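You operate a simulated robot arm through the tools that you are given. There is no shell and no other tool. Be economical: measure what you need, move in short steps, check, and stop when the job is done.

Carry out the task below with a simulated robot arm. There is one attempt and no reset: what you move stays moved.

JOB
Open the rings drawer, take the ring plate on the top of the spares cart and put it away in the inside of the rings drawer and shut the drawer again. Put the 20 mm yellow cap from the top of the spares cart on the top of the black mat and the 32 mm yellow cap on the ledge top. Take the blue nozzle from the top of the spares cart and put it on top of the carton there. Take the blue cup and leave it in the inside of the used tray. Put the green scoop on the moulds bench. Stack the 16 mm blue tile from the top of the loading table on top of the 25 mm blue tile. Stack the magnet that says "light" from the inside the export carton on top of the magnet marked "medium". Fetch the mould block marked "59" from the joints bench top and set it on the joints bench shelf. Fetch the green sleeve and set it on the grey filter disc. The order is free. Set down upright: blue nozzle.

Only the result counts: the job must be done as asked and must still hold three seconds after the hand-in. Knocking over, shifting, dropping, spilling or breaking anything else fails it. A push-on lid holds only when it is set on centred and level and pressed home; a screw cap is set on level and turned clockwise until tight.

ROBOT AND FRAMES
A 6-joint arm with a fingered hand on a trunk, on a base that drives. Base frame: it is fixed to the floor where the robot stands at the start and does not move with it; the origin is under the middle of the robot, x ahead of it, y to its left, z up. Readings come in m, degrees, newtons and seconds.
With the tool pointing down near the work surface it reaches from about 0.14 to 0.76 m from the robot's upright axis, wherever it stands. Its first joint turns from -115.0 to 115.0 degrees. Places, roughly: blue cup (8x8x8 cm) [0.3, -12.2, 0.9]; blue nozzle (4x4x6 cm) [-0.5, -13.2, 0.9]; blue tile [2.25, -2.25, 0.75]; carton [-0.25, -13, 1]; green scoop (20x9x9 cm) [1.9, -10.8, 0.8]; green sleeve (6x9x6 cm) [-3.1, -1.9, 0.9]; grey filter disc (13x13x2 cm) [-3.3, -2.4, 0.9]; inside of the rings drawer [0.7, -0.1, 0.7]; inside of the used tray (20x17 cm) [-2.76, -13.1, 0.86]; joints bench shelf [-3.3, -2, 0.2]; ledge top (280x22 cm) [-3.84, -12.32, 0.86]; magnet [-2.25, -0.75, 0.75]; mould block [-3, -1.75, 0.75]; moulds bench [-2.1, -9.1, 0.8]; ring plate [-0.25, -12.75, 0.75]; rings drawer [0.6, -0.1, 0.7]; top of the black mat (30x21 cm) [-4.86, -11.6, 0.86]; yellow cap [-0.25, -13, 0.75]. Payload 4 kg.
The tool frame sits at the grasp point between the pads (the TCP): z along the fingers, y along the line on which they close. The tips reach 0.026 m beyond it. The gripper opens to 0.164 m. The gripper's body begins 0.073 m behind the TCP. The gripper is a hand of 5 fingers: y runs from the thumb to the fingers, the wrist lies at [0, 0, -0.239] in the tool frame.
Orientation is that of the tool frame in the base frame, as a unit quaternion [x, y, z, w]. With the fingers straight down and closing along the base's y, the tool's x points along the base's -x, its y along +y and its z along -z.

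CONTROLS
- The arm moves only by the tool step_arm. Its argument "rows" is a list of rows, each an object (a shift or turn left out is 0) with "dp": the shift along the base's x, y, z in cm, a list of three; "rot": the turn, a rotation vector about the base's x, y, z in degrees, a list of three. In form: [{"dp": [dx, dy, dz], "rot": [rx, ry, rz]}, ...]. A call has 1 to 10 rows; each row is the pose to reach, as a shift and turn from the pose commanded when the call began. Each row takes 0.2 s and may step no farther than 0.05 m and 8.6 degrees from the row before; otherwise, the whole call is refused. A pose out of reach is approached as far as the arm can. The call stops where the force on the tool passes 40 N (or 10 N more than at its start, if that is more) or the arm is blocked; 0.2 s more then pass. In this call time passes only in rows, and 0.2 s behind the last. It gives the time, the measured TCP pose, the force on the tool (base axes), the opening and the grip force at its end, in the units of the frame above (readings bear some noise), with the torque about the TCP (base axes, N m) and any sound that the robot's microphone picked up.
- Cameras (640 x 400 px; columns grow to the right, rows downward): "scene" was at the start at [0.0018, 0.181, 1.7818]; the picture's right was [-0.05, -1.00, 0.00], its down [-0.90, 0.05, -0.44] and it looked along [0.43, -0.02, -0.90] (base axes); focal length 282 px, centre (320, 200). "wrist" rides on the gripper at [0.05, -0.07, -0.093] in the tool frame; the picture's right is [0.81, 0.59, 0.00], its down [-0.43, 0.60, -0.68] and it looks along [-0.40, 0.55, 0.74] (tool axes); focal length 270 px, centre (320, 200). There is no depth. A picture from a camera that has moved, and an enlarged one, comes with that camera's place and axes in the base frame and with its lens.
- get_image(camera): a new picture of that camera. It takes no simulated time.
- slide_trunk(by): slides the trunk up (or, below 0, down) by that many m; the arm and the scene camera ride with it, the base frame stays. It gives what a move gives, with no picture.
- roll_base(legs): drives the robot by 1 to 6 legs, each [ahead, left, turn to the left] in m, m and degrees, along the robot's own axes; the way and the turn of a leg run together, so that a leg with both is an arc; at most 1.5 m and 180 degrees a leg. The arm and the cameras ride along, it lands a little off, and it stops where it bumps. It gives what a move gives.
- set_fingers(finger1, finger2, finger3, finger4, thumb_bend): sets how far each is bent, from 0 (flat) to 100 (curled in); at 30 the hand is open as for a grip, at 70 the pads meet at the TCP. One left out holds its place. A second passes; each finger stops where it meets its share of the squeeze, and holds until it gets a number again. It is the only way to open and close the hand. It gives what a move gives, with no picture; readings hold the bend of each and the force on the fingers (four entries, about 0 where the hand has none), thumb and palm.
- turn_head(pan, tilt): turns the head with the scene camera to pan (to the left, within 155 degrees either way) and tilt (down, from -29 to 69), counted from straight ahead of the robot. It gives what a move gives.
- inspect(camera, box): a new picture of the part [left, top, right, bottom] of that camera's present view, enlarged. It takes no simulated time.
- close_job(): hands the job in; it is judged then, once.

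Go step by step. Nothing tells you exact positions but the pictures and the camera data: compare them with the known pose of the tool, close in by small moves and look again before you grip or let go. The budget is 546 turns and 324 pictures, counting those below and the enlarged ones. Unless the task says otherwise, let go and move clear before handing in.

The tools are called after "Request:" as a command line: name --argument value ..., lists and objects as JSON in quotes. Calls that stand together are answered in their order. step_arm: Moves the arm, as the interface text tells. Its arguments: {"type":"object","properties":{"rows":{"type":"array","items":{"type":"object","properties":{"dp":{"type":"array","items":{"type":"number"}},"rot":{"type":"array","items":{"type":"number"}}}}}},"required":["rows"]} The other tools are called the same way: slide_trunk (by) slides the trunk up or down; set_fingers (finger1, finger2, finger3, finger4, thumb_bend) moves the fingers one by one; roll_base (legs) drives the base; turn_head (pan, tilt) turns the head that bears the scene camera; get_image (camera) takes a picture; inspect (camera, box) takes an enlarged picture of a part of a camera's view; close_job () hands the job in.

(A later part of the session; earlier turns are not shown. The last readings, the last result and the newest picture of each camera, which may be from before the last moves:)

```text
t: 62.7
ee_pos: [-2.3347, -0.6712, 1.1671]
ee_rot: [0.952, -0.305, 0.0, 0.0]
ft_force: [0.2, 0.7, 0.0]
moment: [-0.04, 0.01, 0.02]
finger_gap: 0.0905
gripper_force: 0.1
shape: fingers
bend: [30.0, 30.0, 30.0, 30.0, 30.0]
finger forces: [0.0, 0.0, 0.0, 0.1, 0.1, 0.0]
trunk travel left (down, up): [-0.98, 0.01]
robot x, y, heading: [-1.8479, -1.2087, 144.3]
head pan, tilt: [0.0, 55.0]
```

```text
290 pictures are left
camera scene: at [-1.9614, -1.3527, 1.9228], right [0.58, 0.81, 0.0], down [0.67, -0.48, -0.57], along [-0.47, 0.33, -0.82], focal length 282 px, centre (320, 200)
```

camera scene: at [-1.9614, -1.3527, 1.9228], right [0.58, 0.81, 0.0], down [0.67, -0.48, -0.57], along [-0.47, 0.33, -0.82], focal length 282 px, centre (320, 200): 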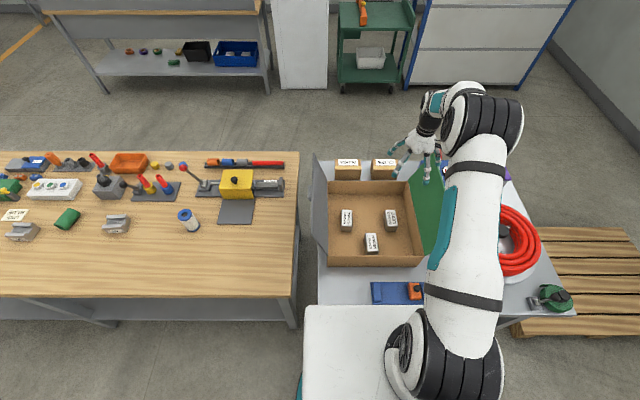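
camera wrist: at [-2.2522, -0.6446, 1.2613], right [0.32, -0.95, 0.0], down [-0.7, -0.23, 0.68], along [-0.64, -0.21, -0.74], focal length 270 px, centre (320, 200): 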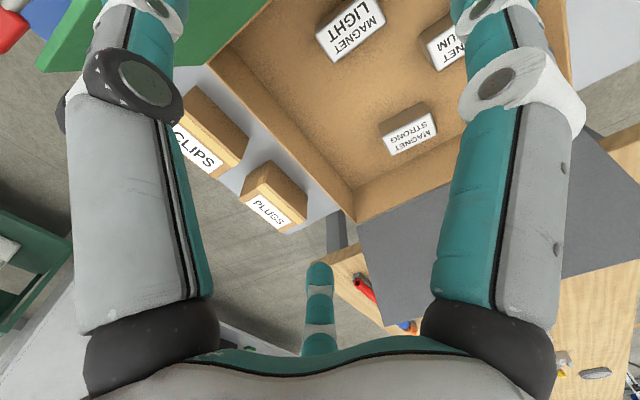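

Request:
inspect --camera "scene" --box '[310, 150, 450, 280]'

Request:
inspect --camera "wrist" --box '[220, 0, 460, 160]'

```text
3.08 times, centred on (380, 215) of scene
camera zoom: at [-1.9614, -1.3527, 1.9228], right [0.58, 0.81, 0.0], down [0.67, -0.48, -0.57], along [-0.47, 0.33, -0.82], focal length 869 px, centre (135, 154)
```

zoom: 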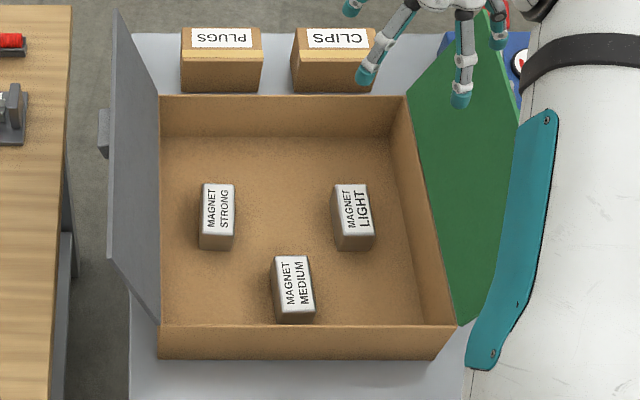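

```text
2.50 times, centred on (340, 80) of wrist
camera zoom: at [-2.2522, -0.6446, 1.2613], right [0.32, -0.95, 0.0], down [-0.7, -0.23, 0.68], along [-0.64, -0.21, -0.74], focal length 676 px, centre (270, 500)
```

zoom: 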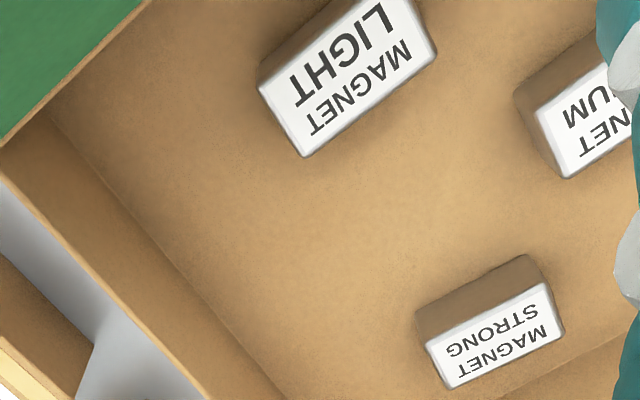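

Triangulation gives LIGHT at about (-2.317,-0.706), top z≈0.82. I descend over it and recheck.

Request:
step_arm --rows '[{"dp": [1.0, -2, -3]}, {"dp": [1.8, -3.5, -7]}, {"dp": [1.8, -3.5, -12]}, {"dp": [1.8, -3.5, -17]}, {"dp": [1.8, -3.5, -22]}]'

Request:
get_image --camera "wrist"

Request:
inspect --camera "scene" --box '[310, 150, 450, 280]'

```text
t: 63.9
ee_pos: [-2.3166, -0.7083, 0.9476]
ee_rot: [0.952, -0.305, -0.001, -0.001]
ft_force: [0.3, 0.4, 0.6]
moment: [-0.03, 0.01, -0.02]
finger_gap: 0.0906
gripper_force: 0.0
shape: fingers
bend: [30.0, 30.0, 30.0, 30.0, 30.0]
finger forces: [0.0, 0.0, 0.0, 0.1, 0.0, 0.1]
trunk travel left (down, up): [-0.98, 0.01]
robot x, y, heading: [-1.8418, -1.2074, 144.2]
head pan, tilt: [0.0, 55.0]
```

```text
287 pictures are left
camera wrist: at [-2.2356, -0.6814, 1.041], right [0.32, -0.95, 0.0], down [-0.7, -0.23, 0.68], along [-0.64, -0.21, -0.74], focal length 270 px, centre (320, 200)
```

wrist: 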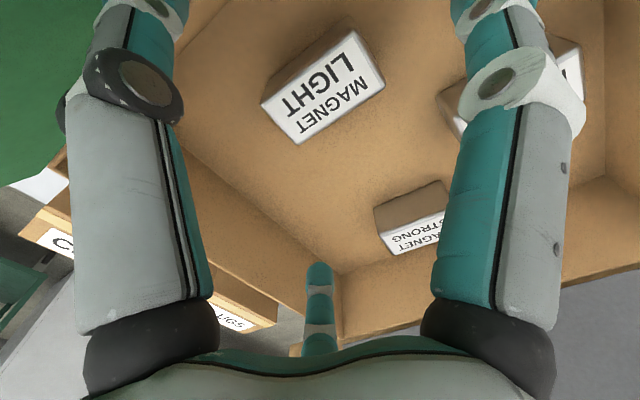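

```text
3.08 times, centred on (380, 215) of scene
camera zoom: at [-1.962, -1.3539, 1.9227], right [0.58, 0.81, 0.0], down [0.67, -0.48, -0.57], along [-0.47, 0.33, -0.82], focal length 869 px, centre (135, 154)
```

zoom: 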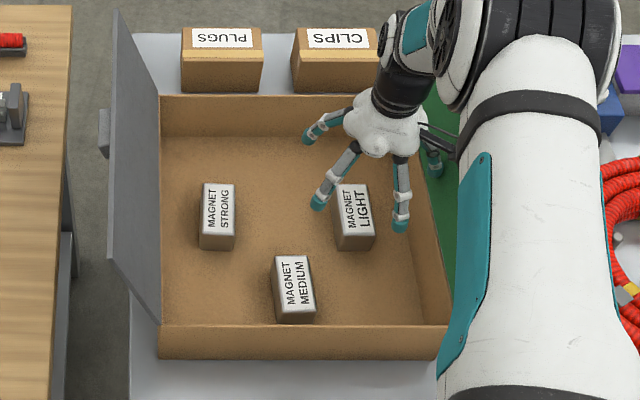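

Aligned over LIGHT. I lower to grasp height.

Request:
step_arm --rows '[{"dp": [0, 0, -4]}, {"dp": [0, 0, -8]}, {"dp": [-0.1, -0.1, -12]}, {"dp": [-0.1, -0.2, -14.5]}]'

Request:
get_image --camera "wrist"

Request:
inspect --camera "scene" --box '[310, 150, 450, 280]'

```text
t: 64.4
ee_pos: [-2.3197, -0.7128, 0.9145]
ee_rot: [0.952, -0.307, 0.001, 0.001]
ft_force: [3.4, -14.7, 18.4]
moment: [1.13, -1.16, -1.1]
finger_gap: 0.09
gripper_force: 14.0
shape: fingers
bend: [30.0, 30.0, 30.0, 30.0, 30.0]
finger forces: [0.1, 0.0, 0.1, 0.0, 28.1, 0.0]
trunk travel left (down, up): [-0.98, 0.01]
robot x, y, heading: [-1.847, -1.2095, 144.4]
head pan, tilt: [0.0, 55.0]
stopped in row 2: the force on the tool passed its limit at 91 N (the readings are from after the stop); the commanded pose is now the measured one
```

```text
285 pictures are left
camera wrist: at [-2.2383, -0.6863, 1.0085], right [0.31, -0.95, 0.0], down [-0.7, -0.23, 0.68], along [-0.64, -0.21, -0.74], focal length 270 px, centre (320, 200)
```

wrist: 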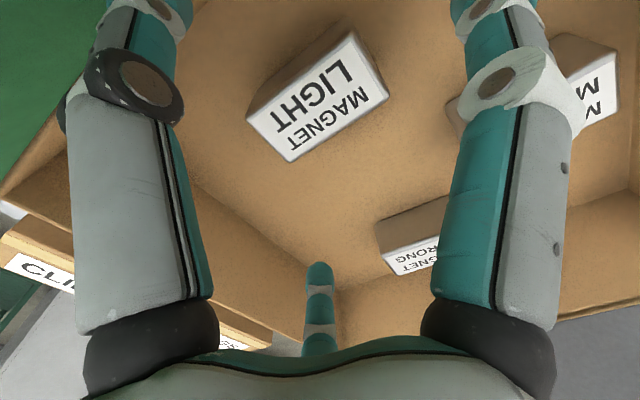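

```text
3.08 times, centred on (380, 215) of scene
camera zoom: at [-1.9604, -1.3579, 1.9227], right [0.58, 0.81, 0.0], down [0.67, -0.47, -0.57], along [-0.47, 0.33, -0.82], focal length 869 px, centre (135, 154)
```

zoom: 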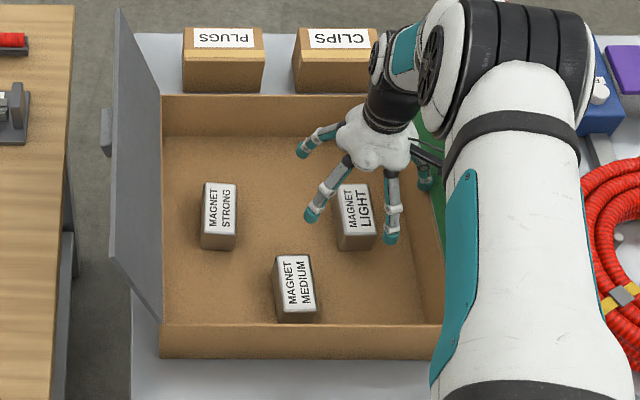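

The thumb hit the carton's side wall. I lift a bit, pre-curl the fingers to narrow the hand, and look again.

Request:
step_arm --rows '[{"dp": [0, 0, 4]}, {"dp": [0, 0, 6]}]'

Request:
set_fingers --finger1 48 --finger2 48 --finger3 48 --finger4 48 --thumb_bend 48

Request:
get_image --camera "wrist"

Request:
inspect --camera "scene" --box '[310, 150, 450, 280]'

```text
t: 65.0
ee_pos: [-2.3195, -0.7097, 0.9736]
ee_rot: [0.952, -0.307, 0.0, 0.0]
ft_force: [0.0, 0.5, 0.0]
moment: [-0.02, 0.0, -0.01]
finger_gap: 0.0905
gripper_force: 0.0
shape: fingers
bend: [30.0, 30.0, 30.0, 30.0, 30.0]
finger forces: [0.0, 0.0, 0.1, 0.0, 0.0, 0.1]
trunk travel left (down, up): [-0.98, 0.01]
robot x, y, heading: [-1.8409, -1.2115, 144.6]
head pan, tilt: [0.0, 55.0]
```

```text
t: 66.0
ee_pos: [-2.3195, -0.7101, 0.9732]
ee_rot: [0.951, -0.308, 0.0, 0.001]
ft_force: [-0.4, -1.0, -0.1]
moment: [0.0, -0.03, -0.03]
finger_gap: 0.0476
gripper_force: 0.1
shape: fingers
bend: [48.0, 48.0, 48.0, 48.0, 48.0]
finger forces: [0.0, 0.0, 0.1, 0.0, 0.0, 0.0]
trunk travel left (down, up): [-0.98, 0.01]
robot x, y, heading: [-1.8446, -1.2066, 144.3]
head pan, tilt: [0.0, 55.0]
```

```text
283 pictures are left
camera wrist: at [-2.2377, -0.6839, 1.0662], right [0.31, -0.95, 0.0], down [-0.7, -0.23, 0.68], along [-0.64, -0.21, -0.74], focal length 270 px, centre (320, 200)
```

wrist: 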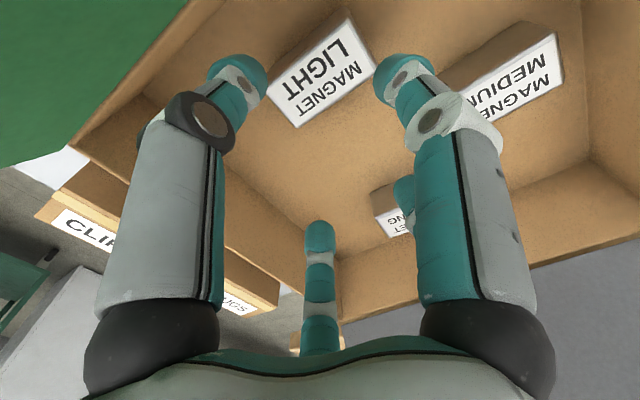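

```text
3.08 times, centred on (380, 215) of scene
camera zoom: at [-1.9609, -1.3553, 1.9226], right [0.58, 0.81, 0.0], down [0.67, -0.48, -0.57], along [-0.47, 0.33, -0.82], focal length 869 px, centre (135, 154)
```

zoom: 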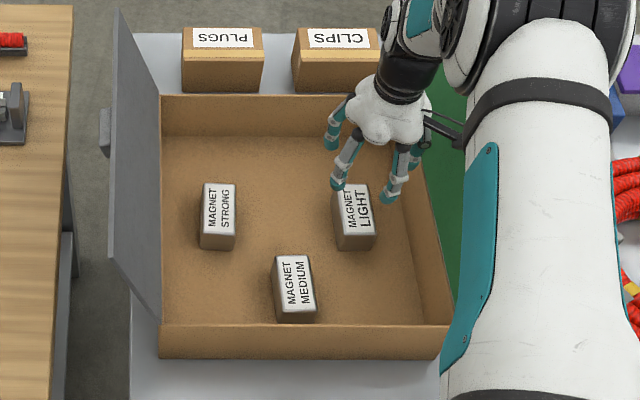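

The hand is a radial five-finger one: thumb opposite fingers 2/3, fingers 1/4 at the sides. I open 1 and 4 to straddle the magnet's length.

Request:
set_fingers --finger1 25 --finger4 25 --finger2 45 --finger3 45 --thumb_bend 45

Request:
inspect --camera "scene" --box '[310, 150, 450, 280]'

Request:
get_image --camera "wrist"

```text
t: 67.0
ee_pos: [-2.3196, -0.7108, 0.9738]
ee_rot: [0.952, -0.307, 0.0, 0.0]
ft_force: [-0.9, -0.1, 0.3]
moment: [0.02, -0.01, 0.0]
finger_gap: 0.0818
gripper_force: 0.0
shape: fingers
bend: [25.0, 45.0, 45.0, 25.0, 45.0]
finger forces: [0.0, 0.0, 0.1, 0.0, 0.0, 0.0]
trunk travel left (down, up): [-0.98, 0.01]
robot x, y, heading: [-1.8446, -1.2083, 144.5]
head pan, tilt: [0.0, 55.0]
```

```text
3.08 times, centred on (380, 215) of scene
camera zoom: at [-1.9608, -1.3553, 1.9226], right [0.58, 0.81, 0.0], down [0.67, -0.48, -0.57], along [-0.47, 0.33, -0.82], focal length 869 px, centre (135, 154)
```

zoom: 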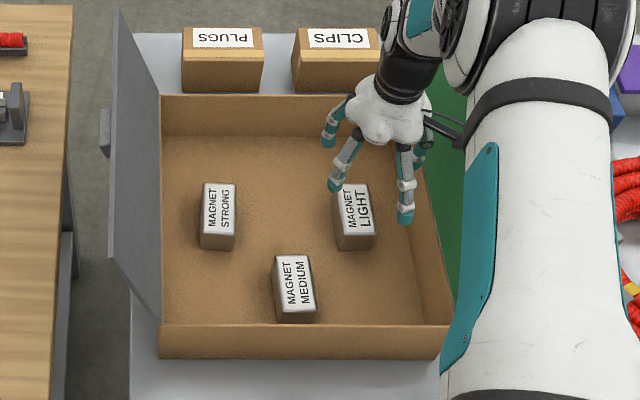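

```text
280 pictures are left
camera wrist: at [-2.2377, -0.6839, 1.0663], right [0.31, -0.95, 0.0], down [-0.7, -0.23, 0.68], along [-0.64, -0.21, -0.74], focal length 270 px, centre (320, 200)
```

wrist: 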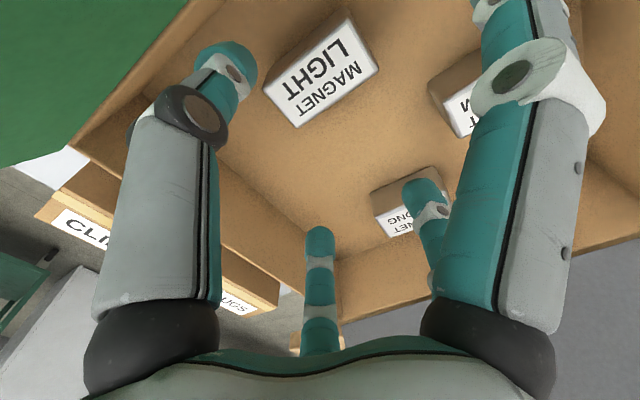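

Request:
step_arm --rows '[{"dp": [0, 0, -4]}, {"dp": [0.1, 0, -8]}, {"dp": [0.1, 0, -11]}, {"dp": [0.1, 0.1, -13.5]}, {"dp": [0.1, 0.1, -15.5]}, {"dp": [0.1, 0.1, -17.2]}]'

Request:
inspect --camera "scene" --box '[310, 150, 450, 280]'

Request:
get_image --camera "wrist"

```text
t: 68.3
ee_pos: [-2.3223, -0.7032, 0.8218]
ee_rot: [0.951, -0.308, -0.005, -0.002]
ft_force: [5.1, -3.4, 21.8]
moment: [-0.5, -0.08, 0.09]
finger_gap: 0.0817
gripper_force: 10.9
shape: fingers
bend: [25.0, 43.0, 45.0, 25.0, 45.0]
finger forces: [0.0, 7.6, 7.6, 0.0, 6.8, 0.1]
trunk travel left (down, up): [-0.98, 0.01]
robot x, y, heading: [-1.8404, -1.2085, 144.4]
head pan, tilt: [0.0, 55.0]
stopped in row 6: the force on the tool passed its limit at 54 N (the readings are from after the stop); the commanded pose is now the measured one
```

```text
3.08 times, centred on (380, 215) of scene
camera zoom: at [-1.9598, -1.356, 1.9229], right [0.58, 0.81, 0.0], down [0.67, -0.48, -0.57], along [-0.47, 0.33, -0.82], focal length 869 px, centre (135, 154)
```

zoom: 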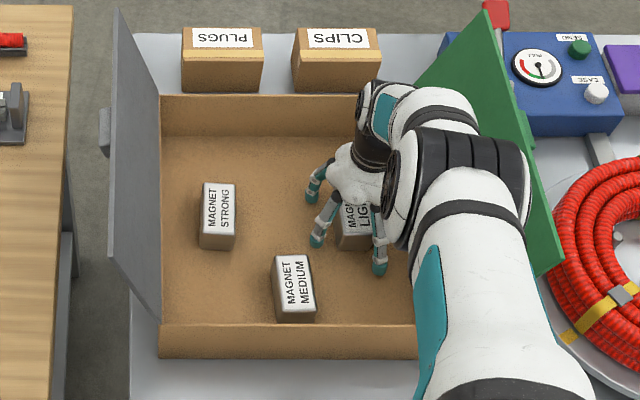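

```text
278 pictures are left
camera wrist: at [-2.2395, -0.6776, 0.9133], right [0.31, -0.95, -0.01], down [-0.69, -0.24, 0.68], along [-0.65, -0.21, -0.73], focal length 270 px, centre (320, 200)
```

wrist: 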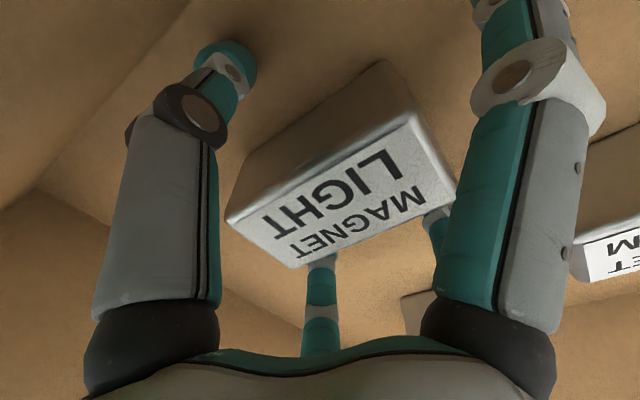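

Tips reached the carton floor with the magnet between them. I lift 4 mm and close thumb and fingers 2/3.

Request:
step_arm --rows '[{"dp": [0.2, -0.4, 0.3]}]'

Request:
set_fingers --finger2 75 --finger3 75 --thumb_bend 75

Request:
get_image --camera "wrist"

```text
t: 68.7
ee_pos: [-2.32, -0.7078, 0.8222]
ee_rot: [0.952, -0.307, -0.004, -0.001]
ft_force: [1.9, 1.8, 7.2]
moment: [-0.46, -0.07, 0.11]
finger_gap: 0.0817
gripper_force: 3.8
shape: fingers
bend: [25.0, 45.0, 45.0, 25.0, 45.0]
finger forces: [0.0, 7.4, 0.1, 0.1, 0.1, 0.1]
trunk travel left (down, up): [-0.98, 0.01]
robot x, y, heading: [-1.8452, -1.2112, 144.4]
head pan, tilt: [0.0, 55.0]
```

```text
t: 69.7
ee_pos: [-2.318, -0.709, 0.8228]
ee_rot: [0.952, -0.307, -0.005, -0.003]
ft_force: [3.8, 3.5, 6.7]
moment: [-0.19, 0.18, 0.05]
finger_gap: 0.0769
gripper_force: 20.5
shape: fingers
bend: [25.0, 54.0, 57.0, 25.0, 61.0]
finger forces: [0.0, 7.9, 14.0, 0.0, 19.3, 0.0]
trunk travel left (down, up): [-0.98, 0.01]
robot x, y, heading: [-1.8424, -1.2073, 144.6]
head pan, tilt: [0.0, 55.0]
```

```text
277 pictures are left
camera wrist: at [-2.2366, -0.6824, 0.9143], right [0.31, -0.95, -0.01], down [-0.69, -0.23, 0.68], along [-0.65, -0.21, -0.73], focal length 270 px, centre (320, 200)
```

wrist: 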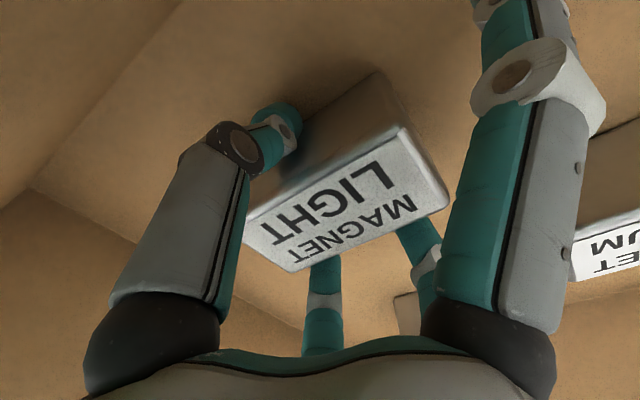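

Gripped. I lift it clear and move over MEDIUM.

Request:
step_arm --rows '[{"dp": [0, 0, 4]}, {"dp": [0, 0, 8]}, {"dp": [0, 0, 11]}]'

Request:
get_image --camera "wrist"

Request:
inspect --camera "scene" --box '[310, 150, 450, 280]'

```text
t: 70.5
ee_pos: [-2.317, -0.7114, 0.9314]
ee_rot: [0.952, -0.307, -0.003, -0.002]
ft_force: [-0.4, 0.1, -5.3]
moment: [0.05, 0.07, -0.03]
finger_gap: 0.077
gripper_force: 16.2
shape: fingers
bend: [25.0, 54.0, 56.0, 25.0, 62.0]
finger forces: [0.0, 7.3, 8.8, 0.0, 15.9, 0.0]
trunk travel left (down, up): [-0.98, 0.01]
robot x, y, heading: [-1.8454, -1.2122, 144.5]
head pan, tilt: [0.0, 55.0]
```

```text
276 pictures are left
camera wrist: at [-2.2345, -0.6846, 1.0246], right [0.31, -0.95, -0.01], down [-0.7, -0.23, 0.68], along [-0.65, -0.21, -0.73], focal length 270 px, centre (320, 200)
```

wrist: 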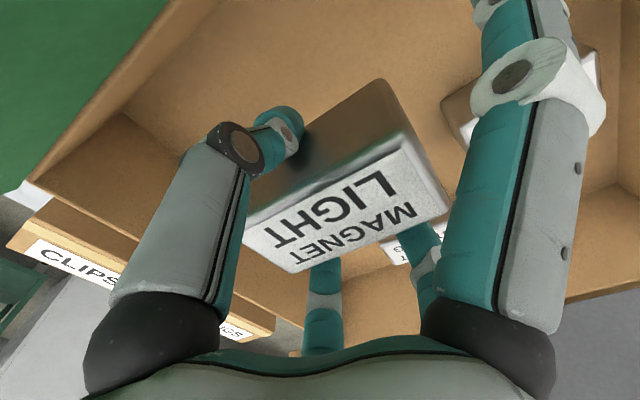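

```text
3.08 times, centred on (380, 215) of scene
camera zoom: at [-1.9611, -1.3556, 1.9224], right [0.58, 0.81, 0.0], down [0.67, -0.48, -0.57], along [-0.47, 0.33, -0.82], focal length 869 px, centre (135, 154)
```

zoom: 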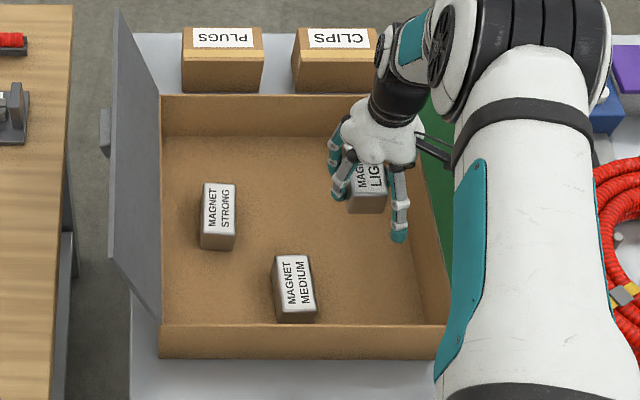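

Request:
step_arm --rows '[{"dp": [1, -4, 0]}, {"dp": [2, -8, 0]}, {"dp": [3, -12, 0]}, {"dp": [3.8, -15.1, 0]}, {"dp": [3.8, -15.1, -3]}]'

Request:
get_image --camera "wrist"

Request:
inspect --camera "scene" --box '[310, 150, 450, 280]'

```text
t: 71.7
ee_pos: [-2.2873, -0.8567, 0.9058]
ee_rot: [0.951, -0.308, -0.008, -0.004]
ft_force: [-14.3, 3.5, 30.2]
moment: [-1.16, -3.39, -0.12]
finger_gap: 0.0891
gripper_force: 33.4
shape: fingers
bend: [15.0, 54.0, 56.0, 25.0, 62.0]
finger forces: [35.2, 7.3, 8.8, 0.0, 15.7, 0.0]
trunk travel left (down, up): [-0.98, 0.01]
robot x, y, heading: [-1.8479, -1.2036, 144.6]
head pan, tilt: [0.0, 55.0]
```

```text
274 pictures are left
camera wrist: at [-2.2041, -0.8311, 0.9973], right [0.31, -0.95, -0.02], down [-0.69, -0.24, 0.68], along [-0.65, -0.2, -0.73], focal length 270 px, centre (320, 200)
```

wrist: 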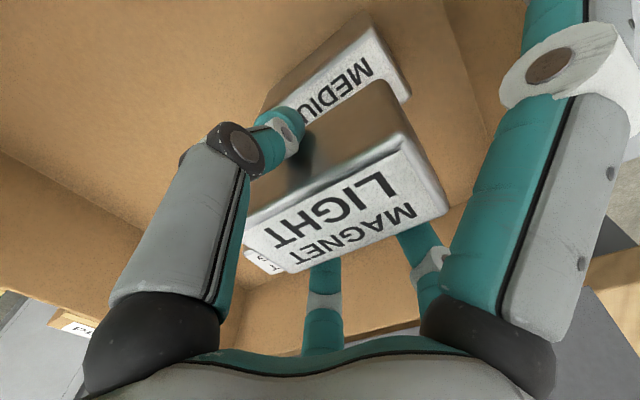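

```text
3.08 times, centred on (380, 215) of scene
camera zoom: at [-1.9624, -1.3557, 1.9234], right [0.58, 0.81, 0.0], down [0.67, -0.47, -0.57], along [-0.47, 0.33, -0.82], focal length 869 px, centre (135, 154)
```

zoom: 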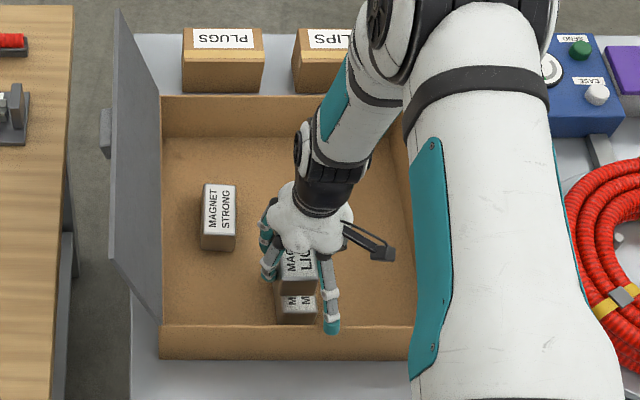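

Finger 1 presses the carton's front wall. I lift and flatten it out of the way.

Request:
step_arm --rows '[{"dp": [0.4, -0.4, 4]}]'

Request:
set_fingers --finger1 0

Request:
get_image --camera "wrist"

Request:
inspect --camera "scene" --box '[310, 150, 450, 280]'

```text
t: 72.1
ee_pos: [-2.275, -0.8635, 0.9392]
ee_rot: [0.952, -0.307, -0.002, -0.002]
ft_force: [0.0, -0.3, -5.8]
moment: [0.05, 0.02, 0.0]
finger_gap: 0.0782
gripper_force: 16.3
shape: fingers
bend: [24.0, 54.0, 56.0, 25.0, 62.0]
finger forces: [0.1, 7.4, 8.7, 0.1, 15.7, 0.1]
trunk travel left (down, up): [-0.98, 0.01]
robot x, y, heading: [-1.8438, -1.212, 144.7]
head pan, tilt: [0.0, 55.0]
```

```text
t: 73.1
ee_pos: [-2.2788, -0.8613, 0.9405]
ee_rot: [0.952, -0.307, -0.003, -0.002]
ft_force: [-0.2, -0.2, -5.1]
moment: [0.03, 0.01, 0.0]
finger_gap: 0.0991
gripper_force: 16.3
shape: fingers
bend: [1.0, 54.0, 56.0, 25.0, 62.0]
finger forces: [0.0, 7.2, 8.7, 0.1, 15.8, 0.0]
trunk travel left (down, up): [-0.98, 0.01]
robot x, y, heading: [-1.8415, -1.21, 144.5]
head pan, tilt: [0.0, 55.0]
```

```text
272 pictures are left
camera wrist: at [-2.1958, -0.8359, 1.0332], right [0.31, -0.95, -0.01], down [-0.69, -0.23, 0.68], along [-0.65, -0.21, -0.73], focal length 270 px, centre (320, 200)
```

wrist: 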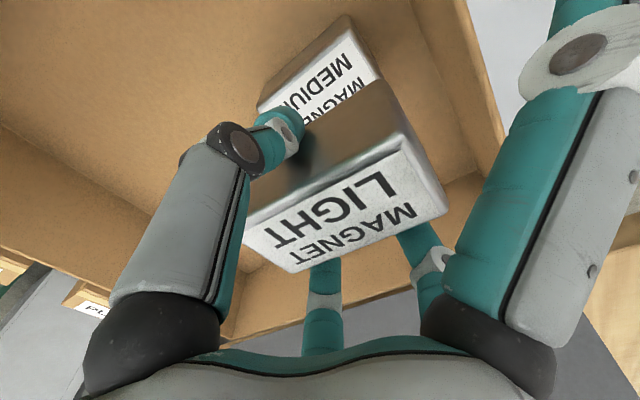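

```text
3.08 times, centred on (380, 215) of scene
camera zoom: at [-1.9614, -1.355, 1.9226], right [0.58, 0.81, 0.0], down [0.67, -0.48, -0.57], along [-0.47, 0.33, -0.82], focal length 869 px, centre (135, 154)
```

zoom: 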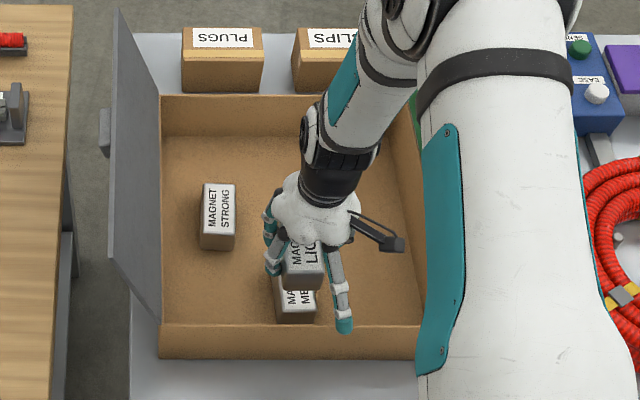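

Request:
set_fingers --finger1 41

Request:
step_arm --rows '[{"dp": [-0.3, 0.8, 0]}, {"dp": [-0.3, 0.8, -3]}, {"dp": [-0.3, 0.8, -5]}]'

Request:
inspect --camera "scene" --box '[340, 210, 420, 270]'

Request:
get_image --camera "wrist"

```text
t: 74.1
ee_pos: [-2.2782, -0.8602, 0.9413]
ee_rot: [0.952, -0.307, -0.004, -0.002]
ft_force: [0.5, 0.5, -4.4]
moment: [0.03, 0.01, 0.01]
finger_gap: 0.0503
gripper_force: 16.1
shape: fingers
bend: [41.0, 54.0, 56.0, 25.0, 62.0]
finger forces: [0.0, 7.3, 8.9, 0.1, 15.8, 0.0]
trunk travel left (down, up): [-0.98, 0.01]
robot x, y, heading: [-1.8393, -1.2085, 144.6]
head pan, tilt: [0.0, 55.0]
```

```text
t: 74.9
ee_pos: [-2.2814, -0.855, 0.8899]
ee_rot: [0.952, -0.307, -0.004, -0.003]
ft_force: [-0.3, 0.3, -6.2]
moment: [0.05, 0.01, -0.03]
finger_gap: 0.0501
gripper_force: 15.8
shape: fingers
bend: [41.0, 54.0, 56.0, 25.0, 62.0]
finger forces: [0.0, 7.3, 8.8, 0.0, 15.8, 0.0]
trunk travel left (down, up): [-0.98, 0.01]
robot x, y, heading: [-1.8433, -1.2087, 144.2]
head pan, tilt: [0.0, 55.0]
```

```text
6.67 times, centred on (380, 240) of scene
camera zoom: at [-1.9613, -1.3547, 1.9226], right [0.58, 0.81, 0.0], down [0.67, -0.48, -0.57], along [-0.47, 0.33, -0.82], focal length 1882 px, centre (-80, -67)
```

zoom: 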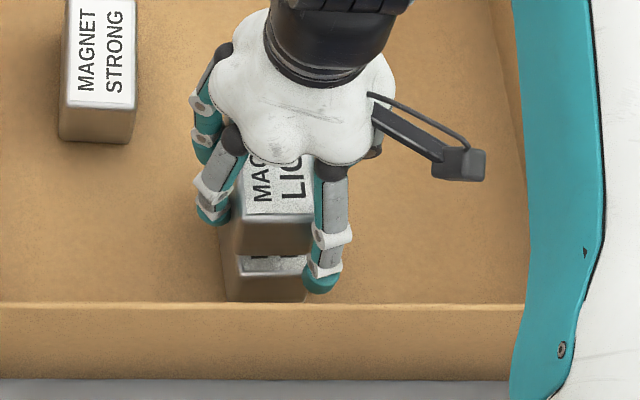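

```text
269 pictures are left
camera wrist: at [-2.1991, -0.8284, 0.9827], right [0.31, -0.95, -0.01], down [-0.69, -0.23, 0.68], along [-0.65, -0.21, -0.73], focal length 270 px, centre (320, 200)
```

wrist: 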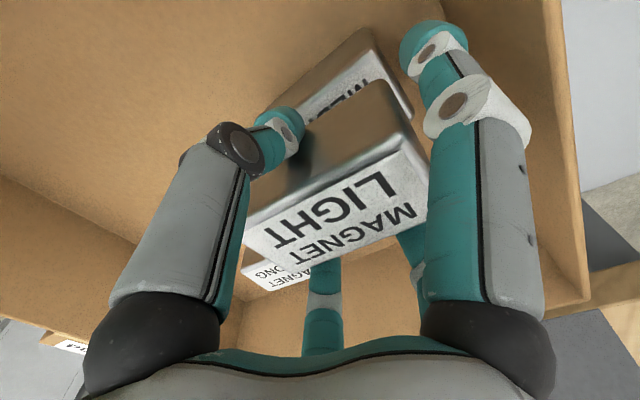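

Alignment with MEDIUM looks good to a few mm; I lower until contact.

Request:
step_arm --rows '[{"dp": [0, 0, -1]}, {"dp": [0, 0, -1.7]}, {"dp": [0, 0, -2.1]}, {"dp": [0, 0, -2.5]}]'

Request:
inspect --camera "scene" --box '[340, 210, 420, 270]'

```text
t: 75.9
ee_pos: [-2.2811, -0.854, 0.8681]
ee_rot: [0.952, -0.307, -0.006, -0.003]
ft_force: [1.7, 1.0, 24.6]
moment: [-0.2, 0.07, 0.01]
finger_gap: 0.0497
gripper_force: 20.6
shape: fingers
bend: [41.0, 54.0, 56.0, 25.0, 63.0]
finger forces: [0.0, 9.1, 10.4, 0.0, 21.1, 0.0]
trunk travel left (down, up): [-0.98, 0.01]
robot x, y, heading: [-1.8467, -1.2104, 144.3]
head pan, tilt: [0.0, 55.0]
```

```text
6.67 times, centred on (380, 240) of scene
camera zoom: at [-1.9583, -1.3569, 1.9231], right [0.58, 0.81, 0.0], down [0.67, -0.47, -0.57], along [-0.47, 0.33, -0.82], focal length 1882 px, centre (-80, -67)
```

zoom: 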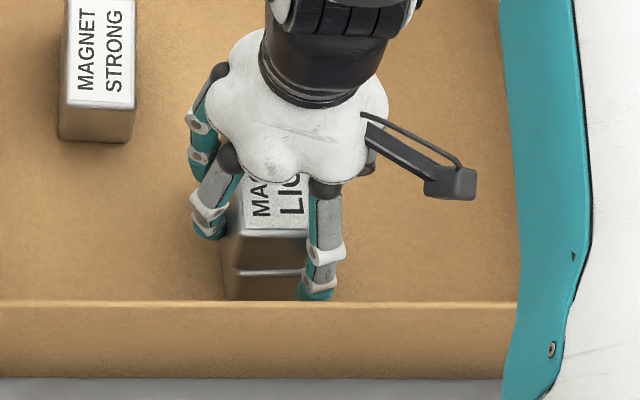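

Request:
step_arm --rows '[{"dp": [0, 0, 0.35]}]'

Request:
set_fingers --finger2 40 --finger3 40 --thumb_bend 45

Request:
step_arm --rows '[{"dp": [0, 0, 3]}, {"dp": [0, 0, 7]}, {"dp": [0, 0, 12]}, {"dp": [0, 0, 17]}, {"dp": [0, 0, 22]}]'

Request:
inspect --camera "scene" --box '[340, 210, 420, 270]'

```text
t: 76.3
ee_pos: [-2.2806, -0.8545, 0.8694]
ee_rot: [0.952, -0.307, -0.005, -0.002]
ft_force: [-0.3, 2.3, 13.5]
moment: [0.01, 0.09, 0.01]
finger_gap: 0.0499
gripper_force: 19.3
shape: fingers
bend: [41.0, 54.0, 56.0, 25.0, 63.0]
finger forces: [0.0, 8.3, 9.7, 0.0, 20.0, 0.0]
trunk travel left (down, up): [-0.98, 0.01]
robot x, y, heading: [-1.8408, -1.2062, 144.6]
head pan, tilt: [0.0, 55.0]
```

```text
t: 77.3
ee_pos: [-2.2808, -0.8556, 0.8701]
ee_rot: [0.951, -0.308, -0.004, -0.003]
ft_force: [-0.2, 0.4, -0.5]
moment: [0.02, 0.0, -0.03]
finger_gap: 0.0602
gripper_force: 0.1
shape: fingers
bend: [41.0, 40.0, 40.0, 25.0, 45.0]
finger forces: [0.0, 0.0, 0.1, 0.0, 0.0, 0.0]
trunk travel left (down, up): [-0.98, 0.01]
robot x, y, heading: [-1.846, -1.2112, 144.7]
head pan, tilt: [0.0, 55.0]
```

```text
t: 78.5
ee_pos: [-2.2812, -0.8566, 1.092]
ee_rot: [0.952, -0.307, -0.004, -0.002]
ft_force: [-0.4, 0.7, 0.5]
moment: [0.03, -0.02, -0.01]
finger_gap: 0.0602
gripper_force: 0.1
shape: fingers
bend: [41.0, 40.0, 40.0, 25.0, 45.0]
finger forces: [0.1, 0.1, 0.1, 0.1, 0.0, 0.1]
trunk travel left (down, up): [-0.98, 0.01]
robot x, y, heading: [-1.8405, -1.2104, 144.6]
head pan, tilt: [0.0, 55.0]
```

```text
6.67 times, centred on (380, 240) of scene
camera zoom: at [-1.9593, -1.3565, 1.9225], right [0.58, 0.81, 0.0], down [0.67, -0.48, -0.57], along [-0.47, 0.33, -0.82], focal length 1882 px, centre (-80, -67)
```

zoom: 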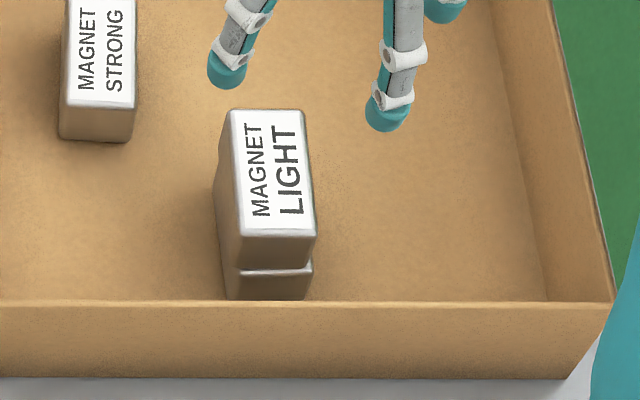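

Stacked neatly. Now I back out, and slide left along the joints bench.

Request:
roll_base --legs '[[-0.13, 0, 0], [0, 1.35, 0]]'

Request:
get_image --camera "scene"

```text
t: 86.2
ee_pos: [-2.9673, -2.0454, 1.0918]
ee_rot: [0.953, -0.304, -0.003, -0.002]
ft_force: [-0.2, 0.1, -0.9]
moment: [-0.01, -0.03, -0.01]
finger_gap: 0.0599
gripper_force: 0.0
shape: fingers
bend: [41.0, 40.0, 40.0, 25.0, 45.0]
finger forces: [0.0, 0.0, 0.1, 0.0, 0.0, 0.0]
trunk travel left (down, up): [-0.98, 0.01]
robot x, y, heading: [-2.5236, -2.4022, 144.9]
head pan, tilt: [0.0, 55.0]
```

```text
266 pictures are left
camera scene: at [-2.6422, -2.5432, 1.9225], right [0.57, 0.82, 0.0], down [0.67, -0.47, -0.57], along [-0.47, 0.33, -0.82], focal length 282 px, centre (320, 200)
```

scene: 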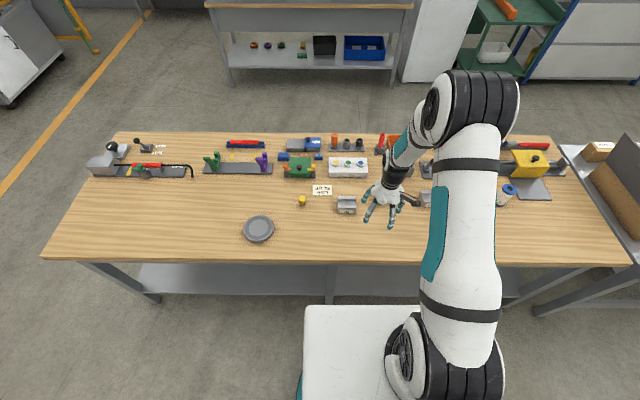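

Request:
inspect --camera "scene" --box '[220, 130, 480, 260]'

Request:
get_image --camera "wrist"

```text
2.46 times, centred on (350, 195) of scene
camera zoom: at [-2.6422, -2.5432, 1.9225], right [0.57, 0.82, 0.0], down [0.67, -0.47, -0.57], along [-0.47, 0.33, -0.82], focal length 695 px, centre (246, 212)
```

zoom: 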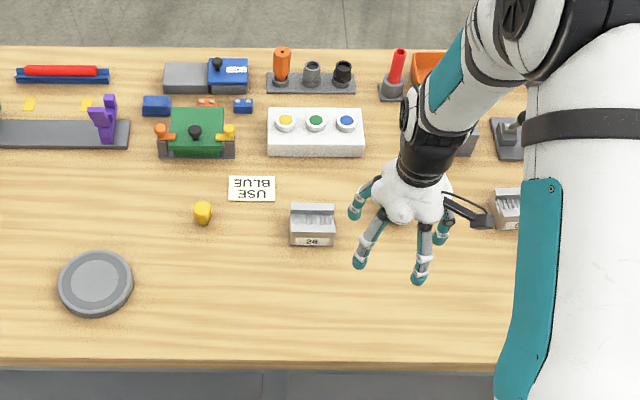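

```text
264 pictures are left
camera wrist: at [-2.8849, -2.0186, 1.1838], right [0.32, -0.95, -0.01], down [-0.69, -0.24, 0.68], along [-0.65, -0.21, -0.73], focal length 270 px, centre (320, 200)
```

wrist: 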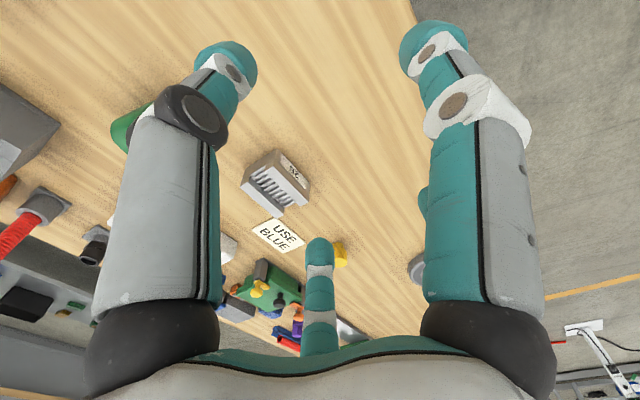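

Request:
step_arm --rows '[{"dp": [-2.9, -4, 0]}, {"dp": [-5.8, -8.1, 0]}, {"dp": [-8.7, -12.1, 0]}, {"dp": [-11.6, -16.2, 0]}, {"dp": [-14.5, -20.2, 0]}, {"dp": [-17.4, -24.3, 0]}, {"dp": [-20.4, -28.4, 0]}]'

Request:
get_image --camera "scene"

Request:
inspect --camera "scene" --box '[320, 130, 520, 250]'

```text
refused: row 2 steps farther than a row can; nothing moved
```

```text
263 pictures are left
camera scene: at [-2.6422, -2.5432, 1.9225], right [0.57, 0.82, 0.0], down [0.67, -0.47, -0.57], along [-0.47, 0.33, -0.82], focal length 282 px, centre (320, 200)
```

scene: 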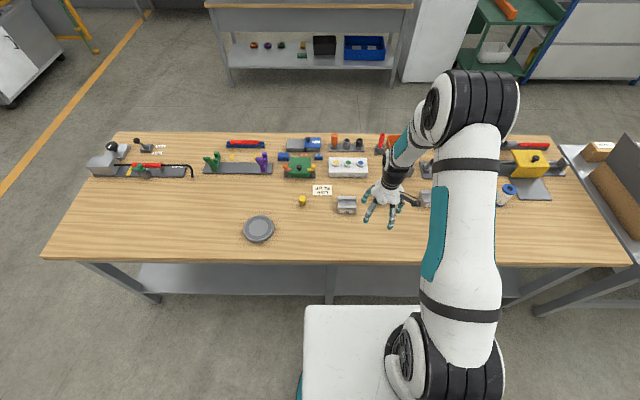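

```text
3.20 times, centred on (420, 190) of scene
camera zoom: at [-2.6422, -2.5432, 1.9225], right [0.57, 0.82, 0.0], down [0.67, -0.47, -0.57], along [-0.47, 0.33, -0.82], focal length 904 px, centre (0, 232)
```

zoom: 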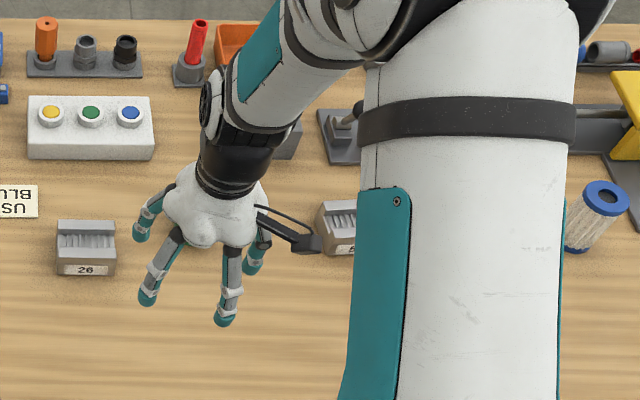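

Request:
step_arm --rows '[{"dp": [-2.7, -3.7, 0]}, {"dp": [-5.4, -7.4, 0]}, {"dp": [-8.1, -11.1, 0]}, {"dp": [-10.8, -14.8, 0]}, {"dp": [-13.5, -18.5, 0]}, {"dp": [-16.2, -22.2, 0]}, {"dp": [-18.9, -25.9, 0]}, {"dp": [-21.6, -29.6, 0]}]'

Request:
get_image --camera "scene"

Request:
inspect --camera "scene" --box '[320, 130, 520, 250]'

```text
t: 88.0
ee_pos: [-3.1843, -2.3451, 1.0915]
ee_rot: [0.953, -0.304, -0.004, -0.004]
ft_force: [-0.4, 0.4, -0.3]
moment: [0.02, -0.03, -0.01]
finger_gap: 0.06
gripper_force: 0.0
shape: fingers
bend: [41.0, 40.0, 40.0, 25.0, 45.0]
finger forces: [0.0, 0.0, 0.1, 0.0, 0.1, 0.1]
trunk travel left (down, up): [-0.98, 0.01]
robot x, y, heading: [-2.5233, -2.3999, 145.0]
head pan, tilt: [0.0, 55.0]
```

```text
261 pictures are left
camera scene: at [-2.6431, -2.5448, 1.9224], right [0.57, 0.82, 0.0], down [0.67, -0.47, -0.57], along [-0.47, 0.33, -0.82], focal length 282 px, centre (320, 200)
```

scene: 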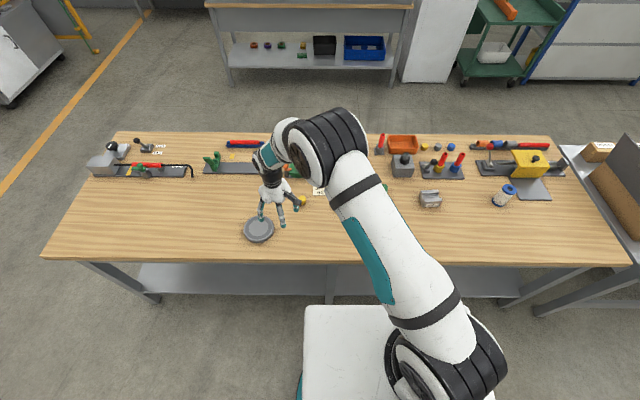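

```text
3.20 times, centred on (420, 190) of scene
camera zoom: at [-2.6431, -2.5448, 1.9224], right [0.57, 0.82, 0.0], down [0.67, -0.47, -0.57], along [-0.47, 0.33, -0.82], focal length 904 px, centre (0, 232)
```

zoom: 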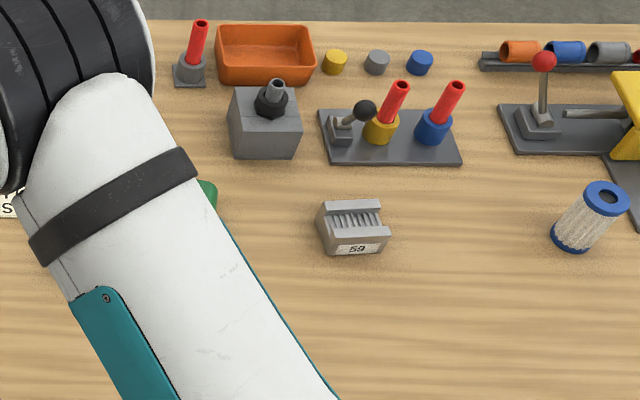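

Block 59 is right of the sleeve, at about (-2.99,-1.64). I shift right and forward to reach it.

Request:
roll_base --legs '[[0, -0.33, 0], [0.1, 0, 0]]'

Request:
get_image --camera "scene"

Request:
inspect --camera "scene" --box '[260, 150, 420, 250]'

```text
t: 90.9
ee_pos: [-3.0791, -2.0193, 1.0913]
ee_rot: [0.953, -0.302, -0.003, -0.002]
ft_force: [0.1, 0.1, 0.8]
moment: [-0.01, -0.01, -0.02]
finger_gap: 0.0602
gripper_force: 0.0
shape: fingers
bend: [41.0, 40.0, 40.0, 25.0, 45.0]
finger forces: [0.0, 0.0, 0.1, 0.0, 0.1, 0.1]
trunk travel left (down, up): [-0.98, 0.01]
robot x, y, heading: [-2.4209, -2.0713, 145.0]
head pan, tilt: [0.0, 55.0]
```

```text
259 pictures are left
camera scene: at [-2.5387, -2.2179, 1.9225], right [0.57, 0.82, 0.0], down [0.67, -0.47, -0.57], along [-0.47, 0.33, -0.82], focal length 282 px, centre (320, 200)
```

scene: 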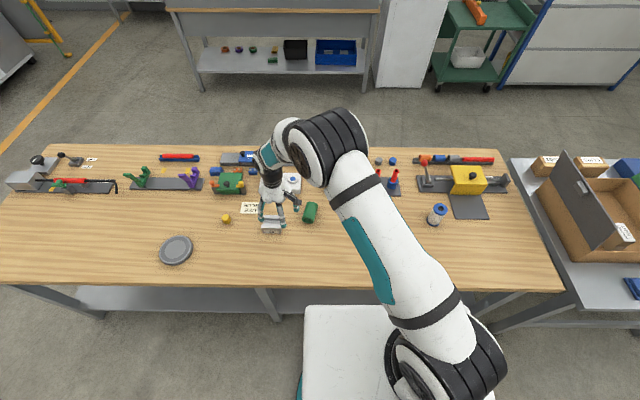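

```text
4.00 times, centred on (340, 200) of scene
camera zoom: at [-2.5387, -2.2179, 1.9225], right [0.57, 0.82, 0.0], down [0.67, -0.47, -0.57], along [-0.47, 0.33, -0.82], focal length 1130 px, centre (240, 200)
```

zoom: 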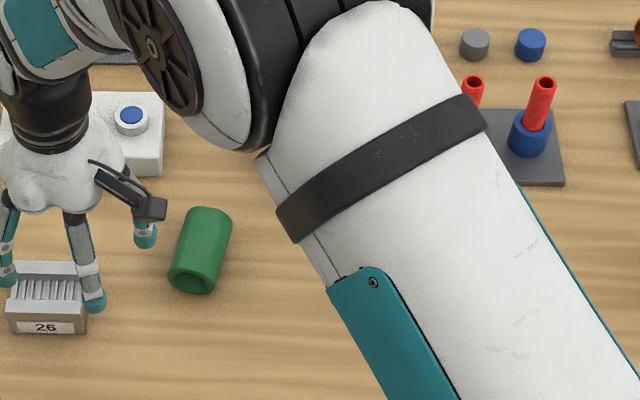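

The green sleeve lies with its axis across my closing line; I'll take it first. I creep closer.

Request:
roll_base --legs '[[0.07, 0, 0]]'

Request:
get_image --camera "wrist"

Request:
inspect --camera "scene" --box '[220, 170, 380, 270]'

```text
t: 91.9
ee_pos: [-3.1369, -1.9791, 1.0904]
ee_rot: [0.954, -0.301, -0.003, -0.002]
ft_force: [0.2, -0.3, -0.2]
moment: [-0.03, -0.02, -0.01]
finger_gap: 0.0603
gripper_force: 0.1
shape: fingers
bend: [41.0, 40.0, 40.0, 25.0, 45.0]
finger forces: [0.0, 0.0, 0.0, 0.0, 0.0, 0.0]
trunk travel left (down, up): [-0.98, 0.01]
robot x, y, heading: [-2.4778, -2.0356, 145.1]
head pan, tilt: [0.0, 55.0]
```

```text
257 pictures are left
camera wrist: at [-3.0551, -1.9524, 1.1828], right [0.32, -0.95, -0.01], down [-0.69, -0.24, 0.68], along [-0.64, -0.21, -0.73], focal length 270 px, centre (320, 200)
```

wrist: 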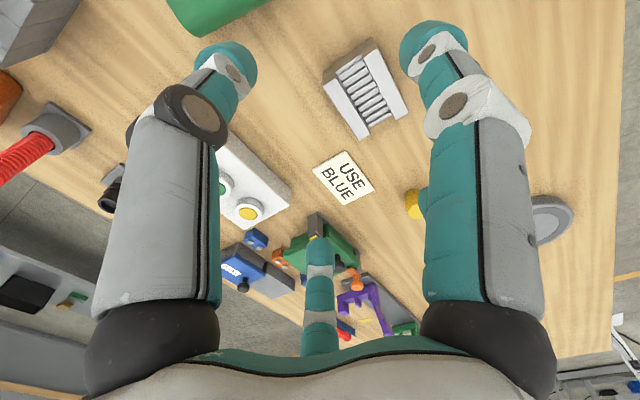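

```text
4.00 times, centred on (300, 220) of scene
camera zoom: at [-2.597, -2.1772, 1.9225], right [0.57, 0.82, 0.0], down [0.67, -0.47, -0.57], along [-0.47, 0.33, -0.82], focal length 1130 px, centre (400, 120)
```

zoom: 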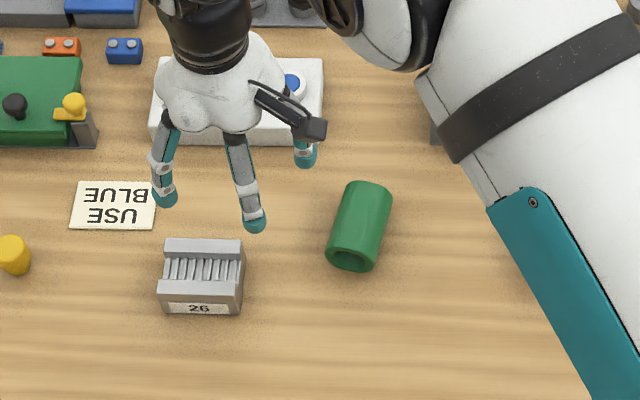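

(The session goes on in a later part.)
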